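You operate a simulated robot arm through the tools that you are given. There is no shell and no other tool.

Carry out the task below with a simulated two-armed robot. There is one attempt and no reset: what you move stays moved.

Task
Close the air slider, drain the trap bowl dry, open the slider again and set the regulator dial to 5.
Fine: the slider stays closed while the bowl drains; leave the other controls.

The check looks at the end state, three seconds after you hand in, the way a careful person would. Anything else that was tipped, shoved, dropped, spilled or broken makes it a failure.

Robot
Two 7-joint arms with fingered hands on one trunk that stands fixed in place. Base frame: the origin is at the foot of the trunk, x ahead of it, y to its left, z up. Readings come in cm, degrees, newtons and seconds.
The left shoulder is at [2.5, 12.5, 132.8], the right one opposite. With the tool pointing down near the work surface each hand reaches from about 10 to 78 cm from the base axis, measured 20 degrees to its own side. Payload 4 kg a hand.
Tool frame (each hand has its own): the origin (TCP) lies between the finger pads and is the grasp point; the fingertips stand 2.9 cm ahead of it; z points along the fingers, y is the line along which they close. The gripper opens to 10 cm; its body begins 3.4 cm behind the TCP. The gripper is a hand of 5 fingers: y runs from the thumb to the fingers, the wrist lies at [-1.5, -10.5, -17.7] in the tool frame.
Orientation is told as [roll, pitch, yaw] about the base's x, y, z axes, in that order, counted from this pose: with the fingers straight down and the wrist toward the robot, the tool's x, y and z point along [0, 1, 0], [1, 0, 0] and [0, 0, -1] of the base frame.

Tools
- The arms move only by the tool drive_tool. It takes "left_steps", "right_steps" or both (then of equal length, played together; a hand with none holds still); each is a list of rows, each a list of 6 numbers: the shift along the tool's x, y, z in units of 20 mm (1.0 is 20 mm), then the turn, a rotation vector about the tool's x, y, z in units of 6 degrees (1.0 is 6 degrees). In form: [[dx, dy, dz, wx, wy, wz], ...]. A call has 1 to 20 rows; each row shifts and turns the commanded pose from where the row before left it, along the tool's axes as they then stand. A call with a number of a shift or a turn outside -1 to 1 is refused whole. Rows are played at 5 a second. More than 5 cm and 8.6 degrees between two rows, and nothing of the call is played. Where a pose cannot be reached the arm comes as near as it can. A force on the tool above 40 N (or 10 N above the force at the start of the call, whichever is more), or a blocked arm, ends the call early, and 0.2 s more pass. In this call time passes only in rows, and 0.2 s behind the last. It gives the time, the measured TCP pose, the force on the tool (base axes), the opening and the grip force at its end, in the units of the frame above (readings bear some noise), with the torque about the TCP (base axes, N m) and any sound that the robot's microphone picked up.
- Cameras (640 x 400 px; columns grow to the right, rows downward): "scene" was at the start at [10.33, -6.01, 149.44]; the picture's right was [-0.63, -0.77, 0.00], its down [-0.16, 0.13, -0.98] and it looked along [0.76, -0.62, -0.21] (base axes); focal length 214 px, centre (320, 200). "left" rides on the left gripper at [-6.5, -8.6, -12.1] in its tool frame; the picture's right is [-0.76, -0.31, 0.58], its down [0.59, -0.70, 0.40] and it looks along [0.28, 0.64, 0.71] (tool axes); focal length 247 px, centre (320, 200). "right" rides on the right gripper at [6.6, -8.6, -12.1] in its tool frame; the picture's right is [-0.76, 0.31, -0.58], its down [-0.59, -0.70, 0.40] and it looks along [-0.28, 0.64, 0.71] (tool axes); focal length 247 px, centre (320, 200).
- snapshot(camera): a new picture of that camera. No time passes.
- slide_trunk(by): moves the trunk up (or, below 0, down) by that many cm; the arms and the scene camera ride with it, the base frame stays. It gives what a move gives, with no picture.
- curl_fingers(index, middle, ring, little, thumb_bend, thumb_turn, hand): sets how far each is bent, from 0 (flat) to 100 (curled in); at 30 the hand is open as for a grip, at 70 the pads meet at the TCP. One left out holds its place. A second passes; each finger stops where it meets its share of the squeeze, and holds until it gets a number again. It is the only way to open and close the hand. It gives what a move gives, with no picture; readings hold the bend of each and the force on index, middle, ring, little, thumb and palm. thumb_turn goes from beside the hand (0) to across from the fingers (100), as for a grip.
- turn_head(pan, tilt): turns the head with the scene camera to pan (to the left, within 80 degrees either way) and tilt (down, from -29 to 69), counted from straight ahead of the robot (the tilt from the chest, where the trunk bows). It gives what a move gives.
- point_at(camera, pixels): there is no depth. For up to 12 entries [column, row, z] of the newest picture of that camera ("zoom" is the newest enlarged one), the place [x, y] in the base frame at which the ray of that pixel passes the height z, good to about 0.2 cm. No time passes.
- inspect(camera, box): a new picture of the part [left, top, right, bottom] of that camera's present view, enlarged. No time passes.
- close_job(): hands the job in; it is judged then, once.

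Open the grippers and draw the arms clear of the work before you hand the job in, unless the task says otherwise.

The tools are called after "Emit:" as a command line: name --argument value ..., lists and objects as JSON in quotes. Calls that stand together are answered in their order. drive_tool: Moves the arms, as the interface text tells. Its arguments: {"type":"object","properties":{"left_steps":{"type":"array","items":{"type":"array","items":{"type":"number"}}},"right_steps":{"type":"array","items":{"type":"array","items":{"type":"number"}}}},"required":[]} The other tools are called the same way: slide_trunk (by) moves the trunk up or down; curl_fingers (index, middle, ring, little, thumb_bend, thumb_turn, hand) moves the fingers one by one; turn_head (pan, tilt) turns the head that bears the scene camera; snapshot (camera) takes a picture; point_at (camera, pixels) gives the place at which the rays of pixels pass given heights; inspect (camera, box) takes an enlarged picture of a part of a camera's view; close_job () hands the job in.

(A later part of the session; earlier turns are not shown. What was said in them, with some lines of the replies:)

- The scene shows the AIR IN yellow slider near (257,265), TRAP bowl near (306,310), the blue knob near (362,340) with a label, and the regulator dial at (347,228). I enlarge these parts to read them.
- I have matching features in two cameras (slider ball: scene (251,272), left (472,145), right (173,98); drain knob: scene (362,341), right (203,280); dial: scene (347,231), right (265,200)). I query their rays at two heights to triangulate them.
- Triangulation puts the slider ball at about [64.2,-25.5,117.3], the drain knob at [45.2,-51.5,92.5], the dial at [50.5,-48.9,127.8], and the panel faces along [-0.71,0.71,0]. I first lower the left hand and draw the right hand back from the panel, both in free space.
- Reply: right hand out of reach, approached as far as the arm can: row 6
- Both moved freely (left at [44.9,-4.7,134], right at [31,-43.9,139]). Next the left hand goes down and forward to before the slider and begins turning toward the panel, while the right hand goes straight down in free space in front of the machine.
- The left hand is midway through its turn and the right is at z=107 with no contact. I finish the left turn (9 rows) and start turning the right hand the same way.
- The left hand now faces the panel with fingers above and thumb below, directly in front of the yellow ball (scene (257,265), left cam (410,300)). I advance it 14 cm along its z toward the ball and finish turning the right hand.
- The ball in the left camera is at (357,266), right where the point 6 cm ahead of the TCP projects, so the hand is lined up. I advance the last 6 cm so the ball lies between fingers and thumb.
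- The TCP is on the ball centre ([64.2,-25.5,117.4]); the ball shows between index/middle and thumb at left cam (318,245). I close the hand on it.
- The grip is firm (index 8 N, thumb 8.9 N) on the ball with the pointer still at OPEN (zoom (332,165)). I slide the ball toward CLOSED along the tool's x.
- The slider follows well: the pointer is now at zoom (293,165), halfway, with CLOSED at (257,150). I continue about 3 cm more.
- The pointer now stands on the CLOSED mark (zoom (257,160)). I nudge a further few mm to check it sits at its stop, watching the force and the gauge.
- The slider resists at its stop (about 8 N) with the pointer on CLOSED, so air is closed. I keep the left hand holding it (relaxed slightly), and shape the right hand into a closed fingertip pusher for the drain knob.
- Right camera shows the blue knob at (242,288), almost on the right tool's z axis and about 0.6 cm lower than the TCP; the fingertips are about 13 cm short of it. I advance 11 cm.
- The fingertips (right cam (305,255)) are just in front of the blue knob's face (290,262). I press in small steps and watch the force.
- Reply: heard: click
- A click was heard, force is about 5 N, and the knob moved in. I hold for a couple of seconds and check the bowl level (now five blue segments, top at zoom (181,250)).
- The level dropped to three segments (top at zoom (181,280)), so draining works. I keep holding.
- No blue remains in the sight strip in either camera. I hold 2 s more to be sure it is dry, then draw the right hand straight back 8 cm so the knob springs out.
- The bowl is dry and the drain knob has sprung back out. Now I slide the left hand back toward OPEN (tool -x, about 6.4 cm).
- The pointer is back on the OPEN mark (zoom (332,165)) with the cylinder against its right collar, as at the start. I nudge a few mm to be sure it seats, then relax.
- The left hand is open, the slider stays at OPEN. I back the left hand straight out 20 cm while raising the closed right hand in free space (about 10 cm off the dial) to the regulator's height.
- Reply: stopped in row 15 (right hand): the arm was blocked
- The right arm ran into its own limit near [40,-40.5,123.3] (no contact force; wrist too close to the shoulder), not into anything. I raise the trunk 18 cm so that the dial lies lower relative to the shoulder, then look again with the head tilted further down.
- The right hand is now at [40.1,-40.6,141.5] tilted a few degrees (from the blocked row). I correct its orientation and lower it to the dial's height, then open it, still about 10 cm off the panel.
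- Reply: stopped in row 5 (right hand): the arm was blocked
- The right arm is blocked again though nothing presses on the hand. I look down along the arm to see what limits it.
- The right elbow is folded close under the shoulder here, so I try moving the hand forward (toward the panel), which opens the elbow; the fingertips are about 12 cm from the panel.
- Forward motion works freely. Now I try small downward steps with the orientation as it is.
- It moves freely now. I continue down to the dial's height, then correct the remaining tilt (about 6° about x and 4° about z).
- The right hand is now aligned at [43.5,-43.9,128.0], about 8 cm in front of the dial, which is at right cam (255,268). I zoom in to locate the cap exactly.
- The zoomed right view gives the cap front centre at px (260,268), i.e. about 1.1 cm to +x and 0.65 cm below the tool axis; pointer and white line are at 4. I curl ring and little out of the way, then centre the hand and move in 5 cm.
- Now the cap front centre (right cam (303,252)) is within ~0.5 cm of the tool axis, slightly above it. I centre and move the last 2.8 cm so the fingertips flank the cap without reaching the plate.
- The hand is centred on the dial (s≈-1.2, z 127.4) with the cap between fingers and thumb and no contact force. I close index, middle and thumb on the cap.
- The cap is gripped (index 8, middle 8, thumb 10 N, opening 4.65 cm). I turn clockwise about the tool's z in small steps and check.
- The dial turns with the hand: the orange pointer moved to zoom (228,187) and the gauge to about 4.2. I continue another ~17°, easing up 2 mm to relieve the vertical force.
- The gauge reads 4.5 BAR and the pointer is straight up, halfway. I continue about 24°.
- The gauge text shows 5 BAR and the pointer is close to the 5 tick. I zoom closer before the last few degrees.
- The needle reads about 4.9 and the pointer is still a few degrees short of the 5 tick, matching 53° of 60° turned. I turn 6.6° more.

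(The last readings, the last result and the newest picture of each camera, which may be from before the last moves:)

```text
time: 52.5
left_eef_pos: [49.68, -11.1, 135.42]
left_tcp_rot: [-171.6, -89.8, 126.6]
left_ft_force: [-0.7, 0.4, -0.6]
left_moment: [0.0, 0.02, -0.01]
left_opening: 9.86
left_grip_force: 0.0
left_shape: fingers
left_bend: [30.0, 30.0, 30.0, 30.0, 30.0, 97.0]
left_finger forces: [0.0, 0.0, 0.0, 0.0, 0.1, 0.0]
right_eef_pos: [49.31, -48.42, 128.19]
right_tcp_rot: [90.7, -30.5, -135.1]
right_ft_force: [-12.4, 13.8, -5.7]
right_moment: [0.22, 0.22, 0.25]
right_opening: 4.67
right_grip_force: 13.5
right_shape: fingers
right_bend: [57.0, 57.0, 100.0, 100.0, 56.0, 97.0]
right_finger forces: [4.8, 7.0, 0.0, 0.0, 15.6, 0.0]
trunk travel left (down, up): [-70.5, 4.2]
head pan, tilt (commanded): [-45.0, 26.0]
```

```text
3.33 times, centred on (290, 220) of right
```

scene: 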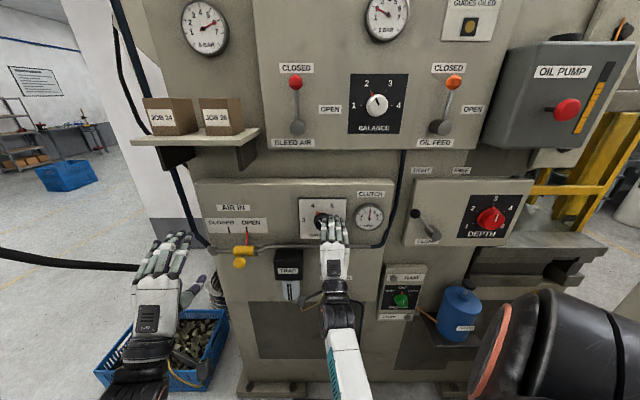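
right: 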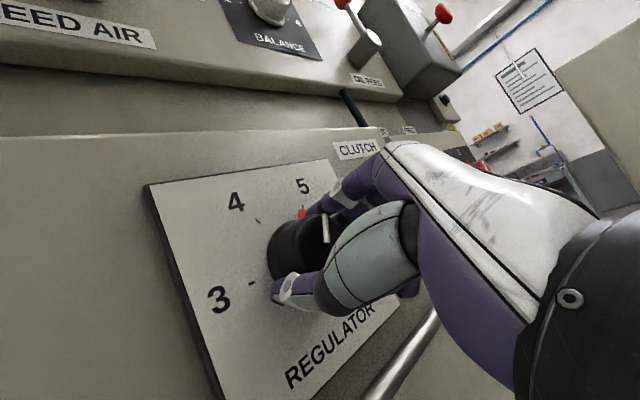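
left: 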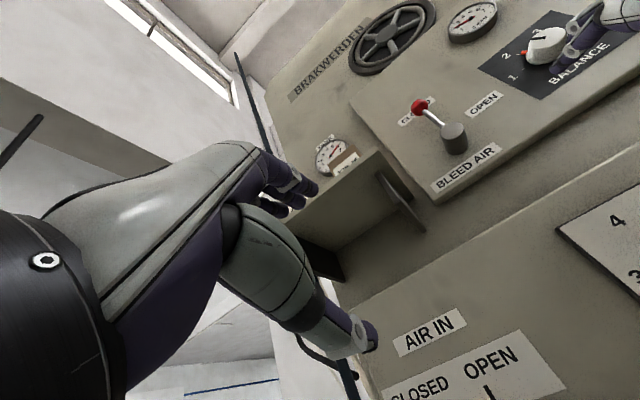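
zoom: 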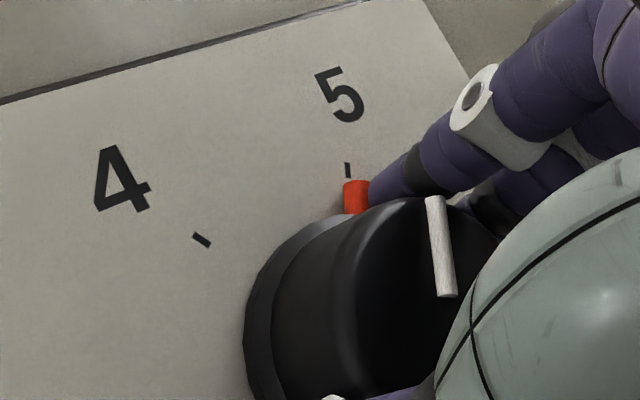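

The needle now points right at the 5 tick (41.7° vs 41.75° in the zoom) and the orange pointer lines up with 5. There is some outward force (~18 N), so I ease the hand back 2 mm before releasing.

Emit:
drive_tool --right_steps '[[0, 0, -0.1, 0, 0, 0], [0, 0, 0, 0, 0, 0]]'

Emit:
inspect --camera "scene" --box '[280, 170, 400, 260]'

```text
time: 53.1
left_eef_pos: [49.55, -11.2, 135.44]
left_tcp_rot: [-167.2, -89.9, 122.4]
left_ft_force: [-0.6, 0.7, 0.3]
left_moment: [0.02, 0.0, -0.01]
left_opening: 9.87
left_grip_force: 0.2
left_shape: fingers
left_bend: [30.0, 30.0, 30.0, 30.0, 30.0, 97.0]
left_finger forces: [0.1, 0.0, 0.0, 0.0, 0.1, 0.0]
right_eef_pos: [49.4, -48.55, 128.31]
right_tcp_rot: [91.0, -30.4, -135.5]
right_ft_force: [-10.3, 12.6, -10.1]
right_moment: [0.33, 0.33, 0.36]
right_opening: 4.69
right_grip_force: 13.9
right_shape: fingers
right_bend: [58.0, 58.0, 100.0, 100.0, 55.0, 98.0]
right_finger forces: [3.3, 6.5, 0.1, 0.0, 16.2, 0.0]
trunk travel left (down, up): [-70.5, 4.2]
head pan, tilt (commanded): [-45.0, 26.0]
```

```text
4.44 times, centred on (340, 215) of scene
```

zoom: 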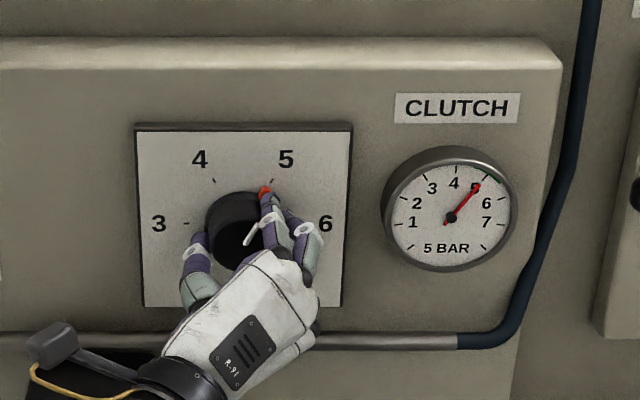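

The gauge stays at 5 BAR with the needle on the 5 tick. I open the fingers to release the dial.

Emit:
curl_fingers --hand "right" --index 30 --middle 30 --thumb_bend 30

Emit:
inspect --camera "scene" --box '[280, 170, 400, 260]'

Emit:
snapshot --camera "right"

```text
time: 54.1
left_eef_pos: [49.8, -11.35, 135.37]
left_tcp_rot: [-162.2, -89.9, 117.3]
left_ft_force: [0.4, -0.3, 1.0]
left_moment: [-0.03, -0.03, -0.02]
left_opening: 9.86
left_grip_force: 0.1
left_shape: fingers
left_bend: [30.0, 30.0, 30.0, 30.0, 30.0, 97.0]
left_finger forces: [0.1, 0.1, 0.1, 0.0, 0.0, 0.1]
right_eef_pos: [49.45, -48.58, 128.37]
right_tcp_rot: [91.0, -30.4, -135.4]
right_ft_force: [-0.6, 0.2, 0.4]
right_moment: [-0.01, -0.01, -0.03]
right_opening: 9.87
right_grip_force: 0.2
right_shape: fingers
right_bend: [30.0, 30.0, 100.0, 100.0, 30.0, 98.0]
right_finger forces: [0.0, 0.0, 0.0, 0.0, 0.0, 0.1]
trunk travel left (down, up): [-70.5, 4.2]
head pan, tilt (commanded): [-45.0, 26.0]
```

```text
4.44 times, centred on (340, 215) of scene
```

zoom: 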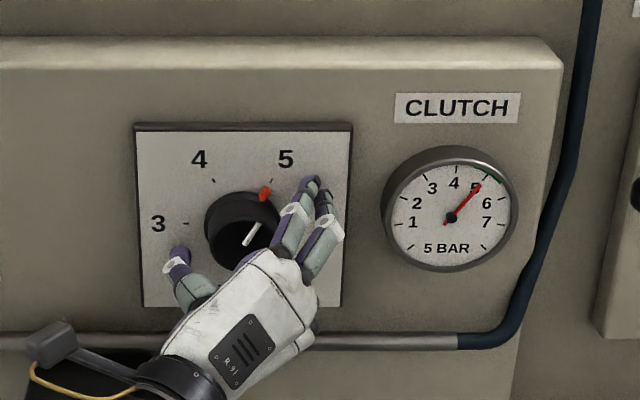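

```text
taken
```

right: 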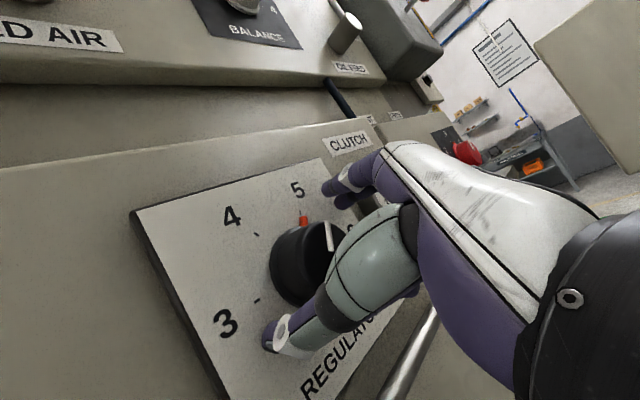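

Released cleanly, no forces. I zoom on the now-visible pointer and needle.

Emit:
inspect --camera "scene" --box '[302, 196, 346, 231]'

Emit:
inspect --camera "scene" --box '[348, 195, 388, 227]'

Emit:
inspect --camera "right" --box '[200, 160, 360, 290]'

```text
11.43 times, centred on (324, 214) of scene
```

zoom: 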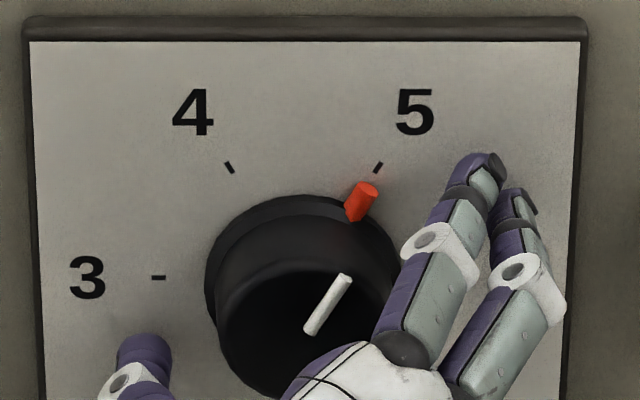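

```text
12.50 times, centred on (368, 211) of scene
```

zoom: 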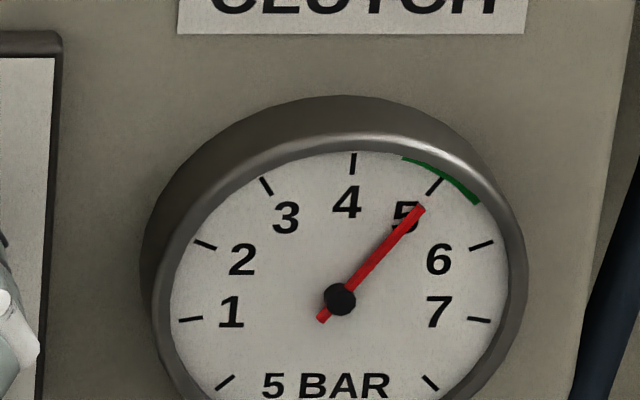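

```text
3.08 times, centred on (280, 225) of right
```

zoom: 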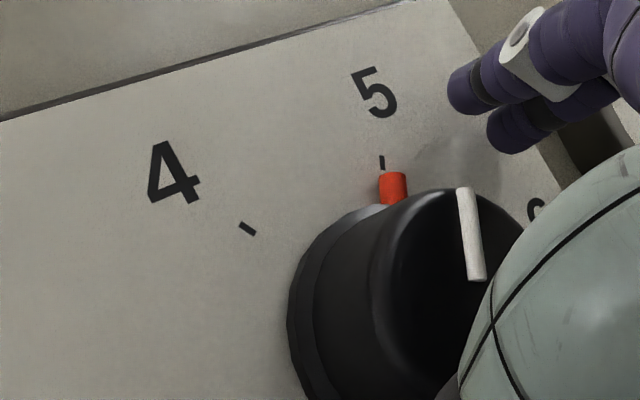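

Pointer axis, white line (~31°) and needle (42° vs 41.9° for the tick) all agree with 5. I now draw the right hand straight back from the dial.

Emit:
drive_tool --right_steps '[[0, 0, -0.4, 0, 0, 0], [0, 0, -0.5, 0, 0, 0], [0, 0, -0.7, 0, 0, 0], [0, 0, -0.8, 0, 0, 0], [0, 0, -0.8, 0, 0, 0], [0, 0, -0.8, 0, 0, 0]]'

Emit:
snapshot --camera "scene"

Emit:
inspect --camera "scene" --box '[280, 170, 400, 260]'

```text
time: 55.0
left_eef_pos: [49.79, -11.39, 135.29]
left_tcp_rot: [-169.0, -89.9, 124.0]
left_ft_force: [-0.2, 0.8, 0.7]
left_moment: [-0.01, 0.01, 0.02]
left_opening: 9.85
left_grip_force: 0.1
left_shape: fingers
left_bend: [30.0, 30.0, 30.0, 30.0, 30.0, 97.0]
left_finger forces: [0.1, 0.1, 0.0, 0.0, 0.0, 0.0]
right_eef_pos: [49.22, -46.8, 136.94]
right_tcp_rot: [99.4, -23.6, -140.4]
right_ft_force: [0.2, -0.6, 0.5]
right_moment: [0.03, 0.02, -0.01]
right_opening: 9.85
right_grip_force: 0.0
right_shape: fingers
right_bend: [30.0, 30.0, 100.0, 100.0, 30.0, 98.0]
right_finger forces: [0.0, 0.0, 0.0, 0.0, 0.0, 0.0]
trunk travel left (down, up): [-70.5, 4.2]
head pan, tilt (commanded): [-45.0, 26.0]
stopped in row 4 (right hand): the arm was blocked; the commanded pose is now the measured one
```

```text
taken
```

scene: 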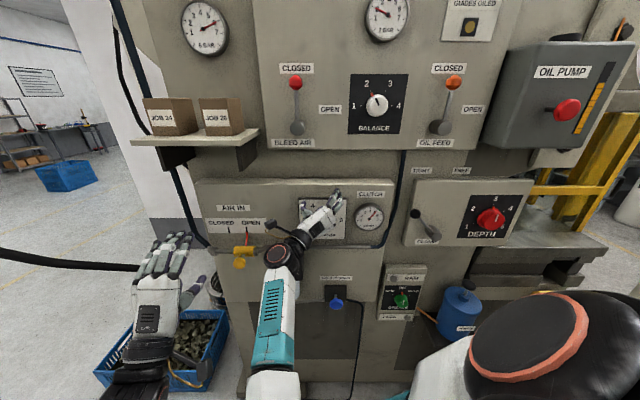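

```text
4.44 times, centred on (340, 215) of scene
```

zoom: 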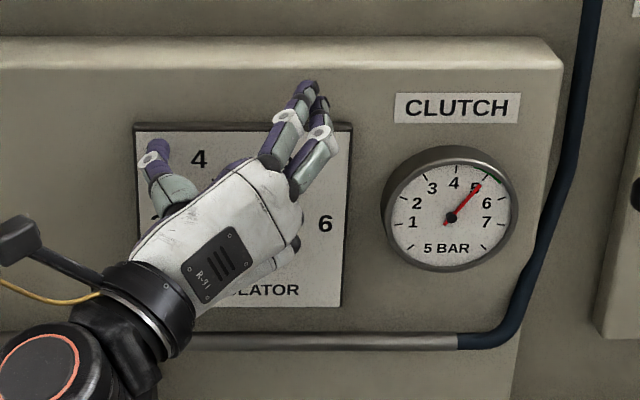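

The dial and gauge still read 5, but retreating straight back made the arm swing up instead (hand now at z=137, above the dial, no contact). I move it a little further up and away with small steps, away from the dial.

Emit:
drive_tool --right_steps '[[0.4, 0.18, -0.05, 0, 0, 0], [0.4, 0.18, -0.1, 0, 0, 0]]'

Emit:
snapshot --camera "scene"

Emit:
snapshot --camera "right"

Emit:
snapshot --camera "left"

```text
time: 55.6
left_eef_pos: [49.76, -11.36, 135.37]
left_tcp_rot: [-162.9, -89.9, 117.8]
left_ft_force: [0.3, 0.5, -0.4]
left_moment: [0.0, 0.0, 0.01]
left_opening: 9.83
left_grip_force: 0.1
left_shape: fingers
left_bend: [30.0, 30.0, 30.0, 30.0, 30.0, 97.0]
left_finger forces: [0.0, 0.0, 0.1, 0.0, 0.0, 0.0]
right_eef_pos: [48.53, -47.01, 138.88]
right_tcp_rot: [100.3, -24.5, -141.1]
right_ft_force: [0.6, 0.4, 0.5]
right_moment: [0.01, -0.04, -0.02]
right_opening: 9.85
right_grip_force: 0.1
right_shape: fingers
right_bend: [30.0, 30.0, 100.0, 100.0, 30.0, 98.0]
right_finger forces: [0.0, 0.0, 0.0, 0.1, 0.0, 0.1]
trunk travel left (down, up): [-70.5, 4.2]
head pan, tilt (commanded): [-45.0, 26.0]
```

```text
taken
```

scene: 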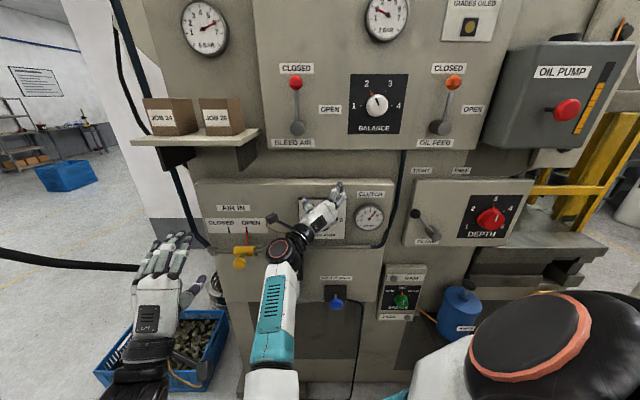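

```text
taken
```

right: 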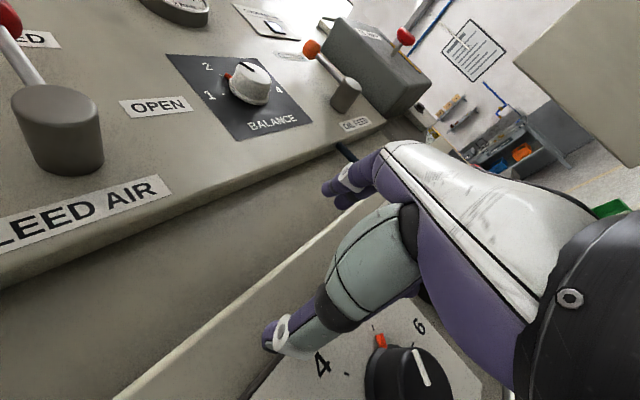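

```text
taken
```

left: 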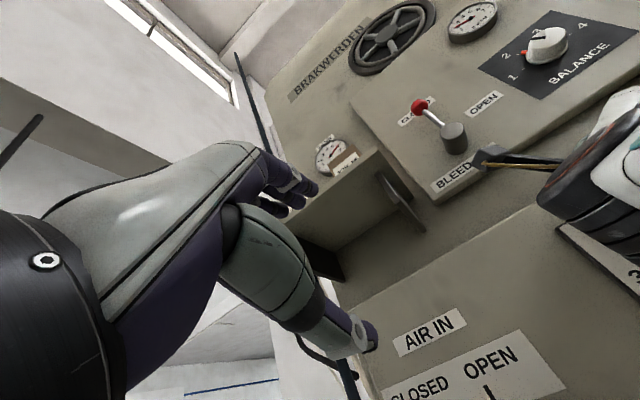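

The hand is clear above the dial (dial at right cam (410,370), pointer still toward 5). I unroll the hand in small steps, since the earlier zero-roll posture moved freely, while keeping it above the dial.

Emit:
drive_tool --right_steps '[[0.1, 0.05, -0.1, 0, 0, -0.6], [0.1, 0.05, -0.1, 0, 0, -0.6], [0, 0, -0.1, 0, 0, -0.6]]'

Emit:
snapshot --camera "scene"

```text
time: 56.4
left_eef_pos: [49.78, -11.27, 135.34]
left_tcp_rot: [-168.7, -89.9, 123.8]
left_ft_force: [0.2, -0.1, -0.4]
left_moment: [-0.01, -0.01, 0.04]
left_opening: 9.85
left_grip_force: 0.0
left_shape: fingers
left_bend: [30.0, 30.0, 30.0, 30.0, 30.0, 97.0]
left_finger forces: [0.0, 0.1, 0.0, 0.1, 0.0, 0.0]
right_eef_pos: [48.46, -46.12, 139.81]
right_tcp_rot: [101.4, -33.7, -143.1]
right_ft_force: [2.2, 0.2, -0.5]
right_moment: [-0.01, 0.0, -0.02]
right_opening: 9.87
right_grip_force: 0.1
right_shape: fingers
right_bend: [30.0, 30.0, 100.0, 100.0, 30.0, 98.0]
right_finger forces: [0.0, 0.1, 0.1, 0.1, 0.1, 0.0]
trunk travel left (down, up): [-70.5, 4.2]
head pan, tilt (commanded): [-45.0, 26.0]
```

```text
taken
```

scene: 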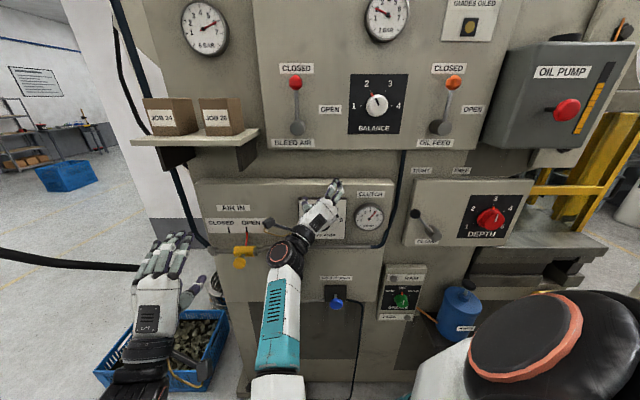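

Unrolling works. I continue unrolling while drifting back slightly.

Emit:
drive_tool --right_steps '[[0, 0, -0.1, 0, 0, -0.7], [0, 0, -0.1, 0, 0, -0.7], [0, 0, -0.1, 0, 0, -0.7], [0, 0, -0.1, 0, 0, -0.7], [0, 0, -0.1, 0, 0, -0.7]]'

Emit:
snapshot --camera "scene"

```text
time: 57.6
left_eef_pos: [49.73, -11.3, 135.36]
left_tcp_rot: [-169.5, -89.9, 124.5]
left_ft_force: [0.2, 0.4, 0.2]
left_moment: [-0.03, -0.05, -0.02]
left_opening: 9.85
left_grip_force: 0.1
left_shape: fingers
left_bend: [30.0, 30.0, 30.0, 30.0, 30.0, 97.0]
left_finger forces: [0.0, 0.1, 0.1, 0.0, 0.0, 0.1]
right_eef_pos: [47.81, -45.0, 138.93]
right_tcp_rot: [105.1, -54.4, -148.7]
right_ft_force: [0.0, -0.3, 0.1]
right_moment: [-0.01, 0.01, -0.03]
right_opening: 9.88
right_grip_force: 0.1
right_shape: fingers
right_bend: [30.0, 30.0, 100.0, 100.0, 30.0, 98.0]
right_finger forces: [0.0, 0.0, 0.1, 0.1, 0.1, 0.0]
trunk travel left (down, up): [-70.5, 4.2]
head pan, tilt (commanded): [-45.0, 26.0]
```

```text
taken
```

scene: 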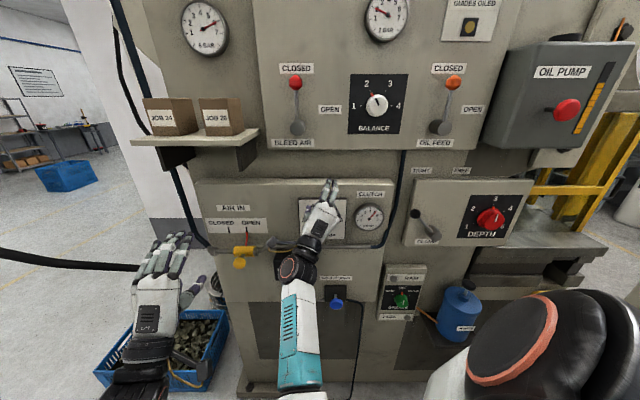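

Still free of contact and the gauge stays put. I unroll the remaining part and continue backing off.

Emit:
drive_tool --right_steps '[[0, 0.05, -0.15, 0, 0, -0.8], [0, 0.05, -0.15, 0, 0, -0.8], [0, 0.05, -0.15, 0, 0, -0.8], [0, 0.05, -0.15, 0, 0, -0.8]]'

Emit:
drive_tool --right_steps '[[0, 0, -0.3, 0, 0, 0], [0, 0, -0.3, 0, 0, 0]]'

Emit:
snapshot --camera "scene"

```text
time: 58.6
left_eef_pos: [49.79, -11.25, 135.36]
left_tcp_rot: [-171.9, -89.9, 126.9]
left_ft_force: [-0.2, -0.9, -0.1]
left_moment: [-0.02, 0.0, 0.0]
left_opening: 9.85
left_grip_force: 0.1
left_shape: fingers
left_bend: [30.0, 30.0, 30.0, 30.0, 30.0, 97.0]
left_finger forces: [0.0, 0.0, 0.1, 0.0, 0.1, 0.0]
right_eef_pos: [46.78, -44.14, 138.67]
right_tcp_rot: [118.5, -72.7, -163.7]
right_ft_force: [-0.1, 0.5, -0.3]
right_moment: [0.01, 0.0, 0.02]
right_opening: 9.86
right_grip_force: 0.2
right_shape: fingers
right_bend: [30.0, 30.0, 100.0, 100.0, 30.0, 98.0]
right_finger forces: [0.0, 0.1, 0.0, 0.0, 0.0, 0.1]
trunk travel left (down, up): [-70.5, 4.2]
head pan, tilt (commanded): [-45.0, 26.0]
```

```text
time: 59.2
left_eef_pos: [49.8, -11.27, 135.28]
left_tcp_rot: [-161.8, -89.9, 116.7]
left_ft_force: [-0.1, -1.2, -0.6]
left_moment: [0.0, 0.03, -0.01]
left_opening: 9.86
left_grip_force: 0.1
left_shape: fingers
left_bend: [30.0, 30.0, 30.0, 30.0, 30.0, 97.0]
left_finger forces: [0.1, 0.0, 0.0, 0.0, 0.0, 0.0]
right_eef_pos: [46.02, -43.75, 139.98]
right_tcp_rot: [123.9, -71.7, -169.2]
right_ft_force: [0.0, -0.5, 0.2]
right_moment: [0.0, -0.05, 0.02]
right_opening: 9.86
right_grip_force: 0.0
right_shape: fingers
right_bend: [30.0, 30.0, 100.0, 100.0, 30.0, 98.0]
right_finger forces: [0.0, 0.1, 0.0, 0.0, 0.1, 0.0]
trunk travel left (down, up): [-70.5, 4.2]
head pan, tilt (commanded): [-45.0, 26.0]
```

```text
taken
```

scene: 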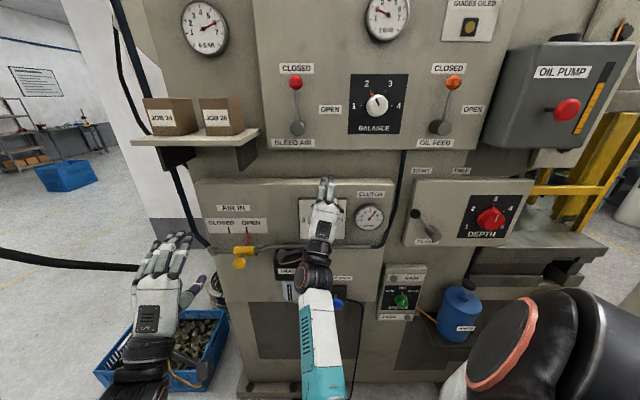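

The hand is now nearly unrolled at [46,-43.8,140]. Since the arm folds up when the hand is straight ahead of the chest, I move it to the right and back, where it moved freely before.

Emit:
drive_tool --right_steps '[[-0.72, 0.21, -0.1, 0, 0, 0], [-0.72, 0.21, -0.13, 0, 0, 0], [-0.72, 0.21, -0.2, 0, 0, 0], [-0.72, 0.21, -0.3, 0, 0, 0]]'

Emit:
snapshot --camera "scene"

```text
time: 60.2
left_eef_pos: [49.82, -11.36, 135.28]
left_tcp_rot: [-177.8, -89.9, 132.9]
left_ft_force: [0.4, -0.2, 0.0]
left_moment: [0.02, 0.0, -0.02]
left_opening: 9.86
left_grip_force: 0.1
left_shape: fingers
left_bend: [30.0, 30.0, 30.0, 30.0, 30.0, 97.0]
left_finger forces: [0.1, 0.0, 0.0, 0.0, 0.0, 0.0]
right_eef_pos: [40.46, -46.45, 138.7]
right_tcp_rot: [121.0, -72.6, -166.3]
right_ft_force: [-1.4, -0.1, -0.4]
right_moment: [0.01, 0.01, 0.01]
right_opening: 9.85
right_grip_force: 0.0
right_shape: fingers
right_bend: [30.0, 30.0, 100.0, 100.0, 30.0, 98.0]
right_finger forces: [0.0, 0.0, 0.0, 0.0, 0.0, 0.0]
trunk travel left (down, up): [-70.5, 4.2]
head pan, tilt (commanded): [-45.0, 26.0]
```

```text
taken
```

scene: 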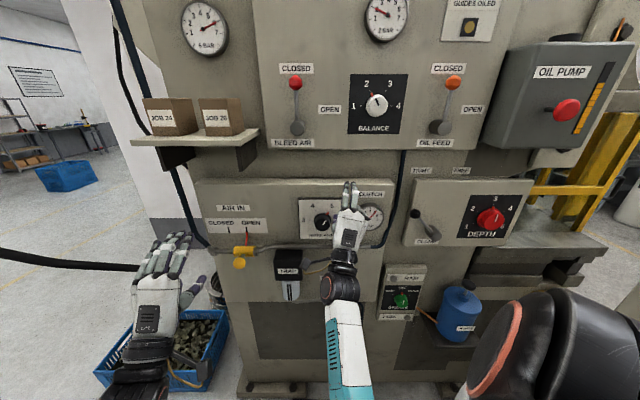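

Moving freely now at [40.5,-46.5,138.7]. I continue back and to the right, away from the panel.

Emit:
drive_tool --right_steps '[[-0.5, 0.2, -0.5, 0, 0, 0], [-0.5, 0.2, -0.5, 0, 0, 0], [-0.4, 0.15, -0.5, 0, 0, 0], [-0.4, 0.15, -0.5, 0, 0, 0]]'

Emit:
snapshot --camera "scene"

Emit:
inspect --camera "scene" --box '[280, 170, 400, 260]'

```text
time: 61.2
left_eef_pos: [49.67, -11.21, 135.41]
left_tcp_rot: [-173.3, -89.8, 128.6]
left_ft_force: [0.0, 0.8, -1.3]
left_moment: [0.0, 0.01, -0.01]
left_opening: 9.83
left_grip_force: 0.1
left_shape: fingers
left_bend: [30.0, 30.0, 30.0, 30.0, 30.0, 97.0]
left_finger forces: [0.0, 0.0, 0.1, 0.0, 0.0, 0.0]
right_eef_pos: [35.19, -46.7, 140.17]
right_tcp_rot: [128.4, -72.1, -173.1]
right_ft_force: [0.0, 0.0, -0.4]
right_moment: [0.01, 0.0, 0.0]
right_opening: 9.87
right_grip_force: 0.1
right_shape: fingers
right_bend: [30.0, 30.0, 100.0, 100.0, 30.0, 98.0]
right_finger forces: [0.0, 0.1, 0.0, 0.0, 0.0, 0.0]
trunk travel left (down, up): [-70.5, 4.2]
head pan, tilt (commanded): [-45.0, 26.0]
```

```text
taken
```

scene: 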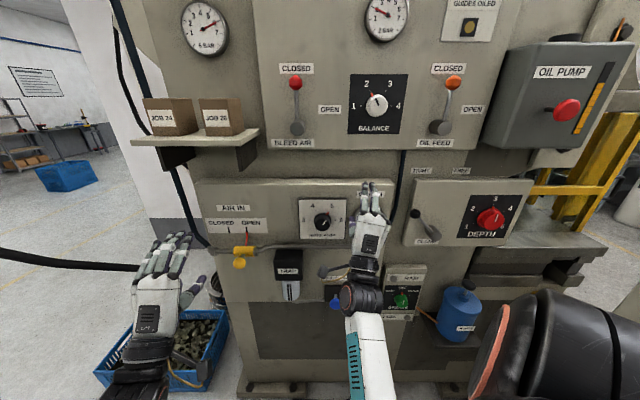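

```text
4.44 times, centred on (340, 215) of scene
```

zoom: 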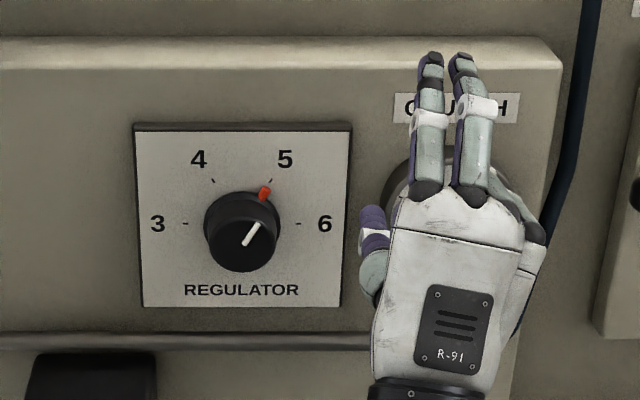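

The dial is now in full view, at 5. I zoom in tightly to measure the pointer against the tick.

Emit:
inspect --camera "scene" --box '[296, 196, 348, 240]'

Emit:
inspect --camera "right" --box '[0, 200, 320, 400]'

```text
9.09 times, centred on (322, 218) of scene
```

zoom: 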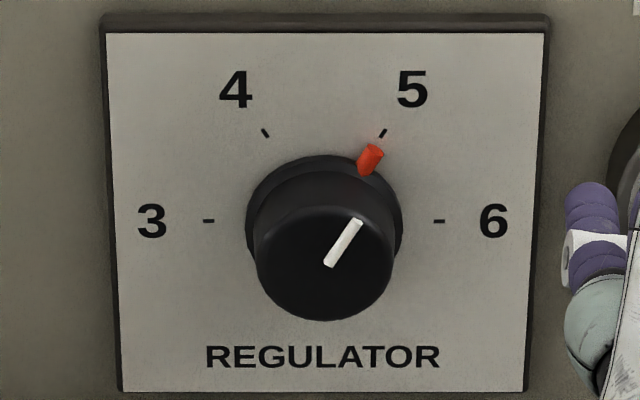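

```text
2.00 times, centred on (160, 300) of right
```

zoom: 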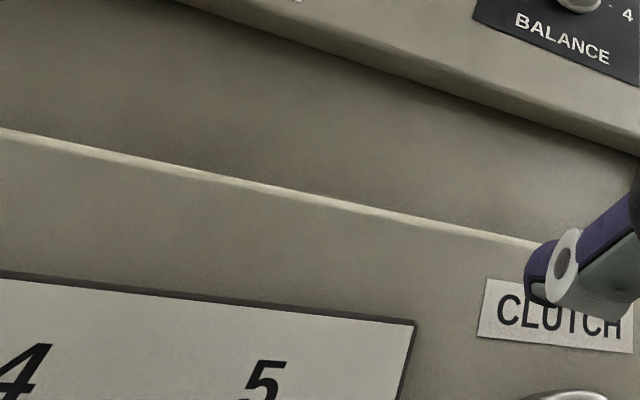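

Measured: the 5 tick sits at 30°, white line ≈31°, pointer ≈31–32°: the dial is on 5. I back the right hand further away and then open all its fingers.

Emit:
drive_tool --right_steps '[[-0.4, 0.1, -0.5, 0, 0, 0], [-0.4, 0.1, -0.5, 0, 0, 0], [-0.4, 0.1, -0.5, 0, 0, 0], [-0.4, 0.1, -0.5, 0, 0, 0], [-0.4, 0.1, -0.5, 0, 0, 0]]' --left_steps '[[0, 0, -0.5, 0, 0, 0], [0, 0, -0.5, 0, 0, 0], [0, 0, -0.5, 0, 0, 0], [0, 0, 0, 0, 0, 0], [0, 0, 0, 0, 0, 0]]'

Emit:
curl_fingers --hand "right" --index 30 --middle 30 --ring 30 --little 30 --thumb_bend 30

Emit:
snapshot --camera "scene"

Emit:
inspect --camera "scene" --box '[190, 190, 350, 310]'

```text
time: 62.6
left_eef_pos: [47.79, -9.21, 135.35]
left_tcp_rot: [-135.4, -89.9, 90.5]
left_ft_force: [0.6, -1.0, -0.9]
left_moment: [-0.02, 0.04, 0.0]
left_opening: 9.86
left_grip_force: 0.0
left_shape: fingers
left_bend: [30.0, 30.0, 30.0, 30.0, 30.0, 97.0]
left_finger forces: [0.0, 0.0, 0.1, 0.0, 0.0, 0.0]
right_eef_pos: [29.52, -46.15, 140.64]
right_tcp_rot: [139.9, -72.3, 177.0]
right_ft_force: [0.2, -0.1, 0.1]
right_moment: [0.01, 0.02, 0.0]
right_opening: 9.83
right_grip_force: 0.0
right_shape: fingers
right_bend: [30.0, 30.0, 100.0, 100.0, 30.0, 98.0]
right_finger forces: [0.0, 0.0, 0.0, 0.0, 0.1, 0.1]
trunk travel left (down, up): [-70.5, 4.2]
head pan, tilt (commanded): [-45.0, 26.0]
stopped in row 5 (right hand): the arm was blocked; the commanded pose is now the measured one
```

```text
time: 63.6
left_eef_pos: [47.76, -9.18, 135.34]
left_tcp_rot: [-155.5, -89.9, 110.5]
left_ft_force: [0.8, 0.2, 1.1]
left_moment: [0.02, 0.03, 0.03]
left_opening: 9.85
left_grip_force: 0.1
left_shape: fingers
left_bend: [30.0, 30.0, 30.0, 30.0, 30.0, 97.0]
left_finger forces: [0.0, 0.0, 0.0, 0.0, 0.1, 0.0]
right_eef_pos: [29.4, -46.1, 140.69]
right_tcp_rot: [139.7, -72.2, 177.2]
right_ft_force: [-0.1, -0.2, 0.5]
right_moment: [0.02, -0.02, 0.01]
right_opening: 9.86
right_grip_force: 0.1
right_shape: fingers
right_bend: [30.0, 30.0, 30.0, 30.0, 30.0, 98.0]
right_finger forces: [0.1, 0.2, 0.0, 0.0, 0.0, 0.1]
trunk travel left (down, up): [-70.5, 4.2]
head pan, tilt (commanded): [-45.0, 26.0]
```

```text
taken
```

scene: 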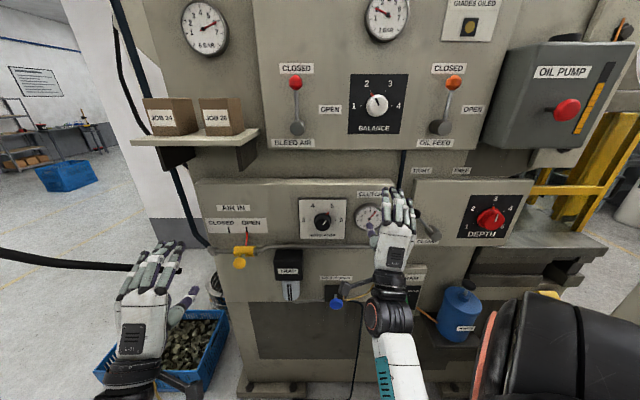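

```text
3.33 times, centred on (270, 250) of scene
```

zoom: 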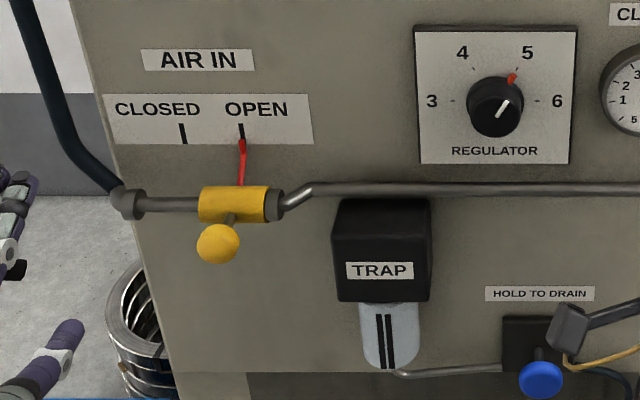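

Everything reads as asked: slider pointer on OPEN, bowl strip empty, drain knob out, dial on 5, and other controls unchanged. Both hands are open and about 20–30 cm off the panel, so I hand the job in.

Emit:
close_job

```text
The job is handed in.
```

I closed the air slider, drained the trap bowl dry, reopened the slider and set the regulator dial to 5, then handed the job in. The handing-in gave no verdict.

- **Slider:** it was pushed to its stop at CLOSED and held there while the bowl drained. It is now back on the OPEN mark against its stop.
- **Trap bowl:** I held the drain knob for about 2 s after the level strip showed no blue. The knob sprang back out when released, and the strip was still empty at the end.
- **Regulator:** the dial's white line and pointer measure about 1–2° from the 5 tick. The clutch gauge reads 5 BAR.
- **Other controls:** none was touched, and they looked unchanged wherever the hands did not block the view.

**One hiccup:** as I drew the right hand off the dial, the arm hit a limit and swung upward. It showed no contact force, and the dial and gauge still read 5 afterwards.

Both hands are open and clear of the panel. I left the trunk 18 cm higher than at the start.
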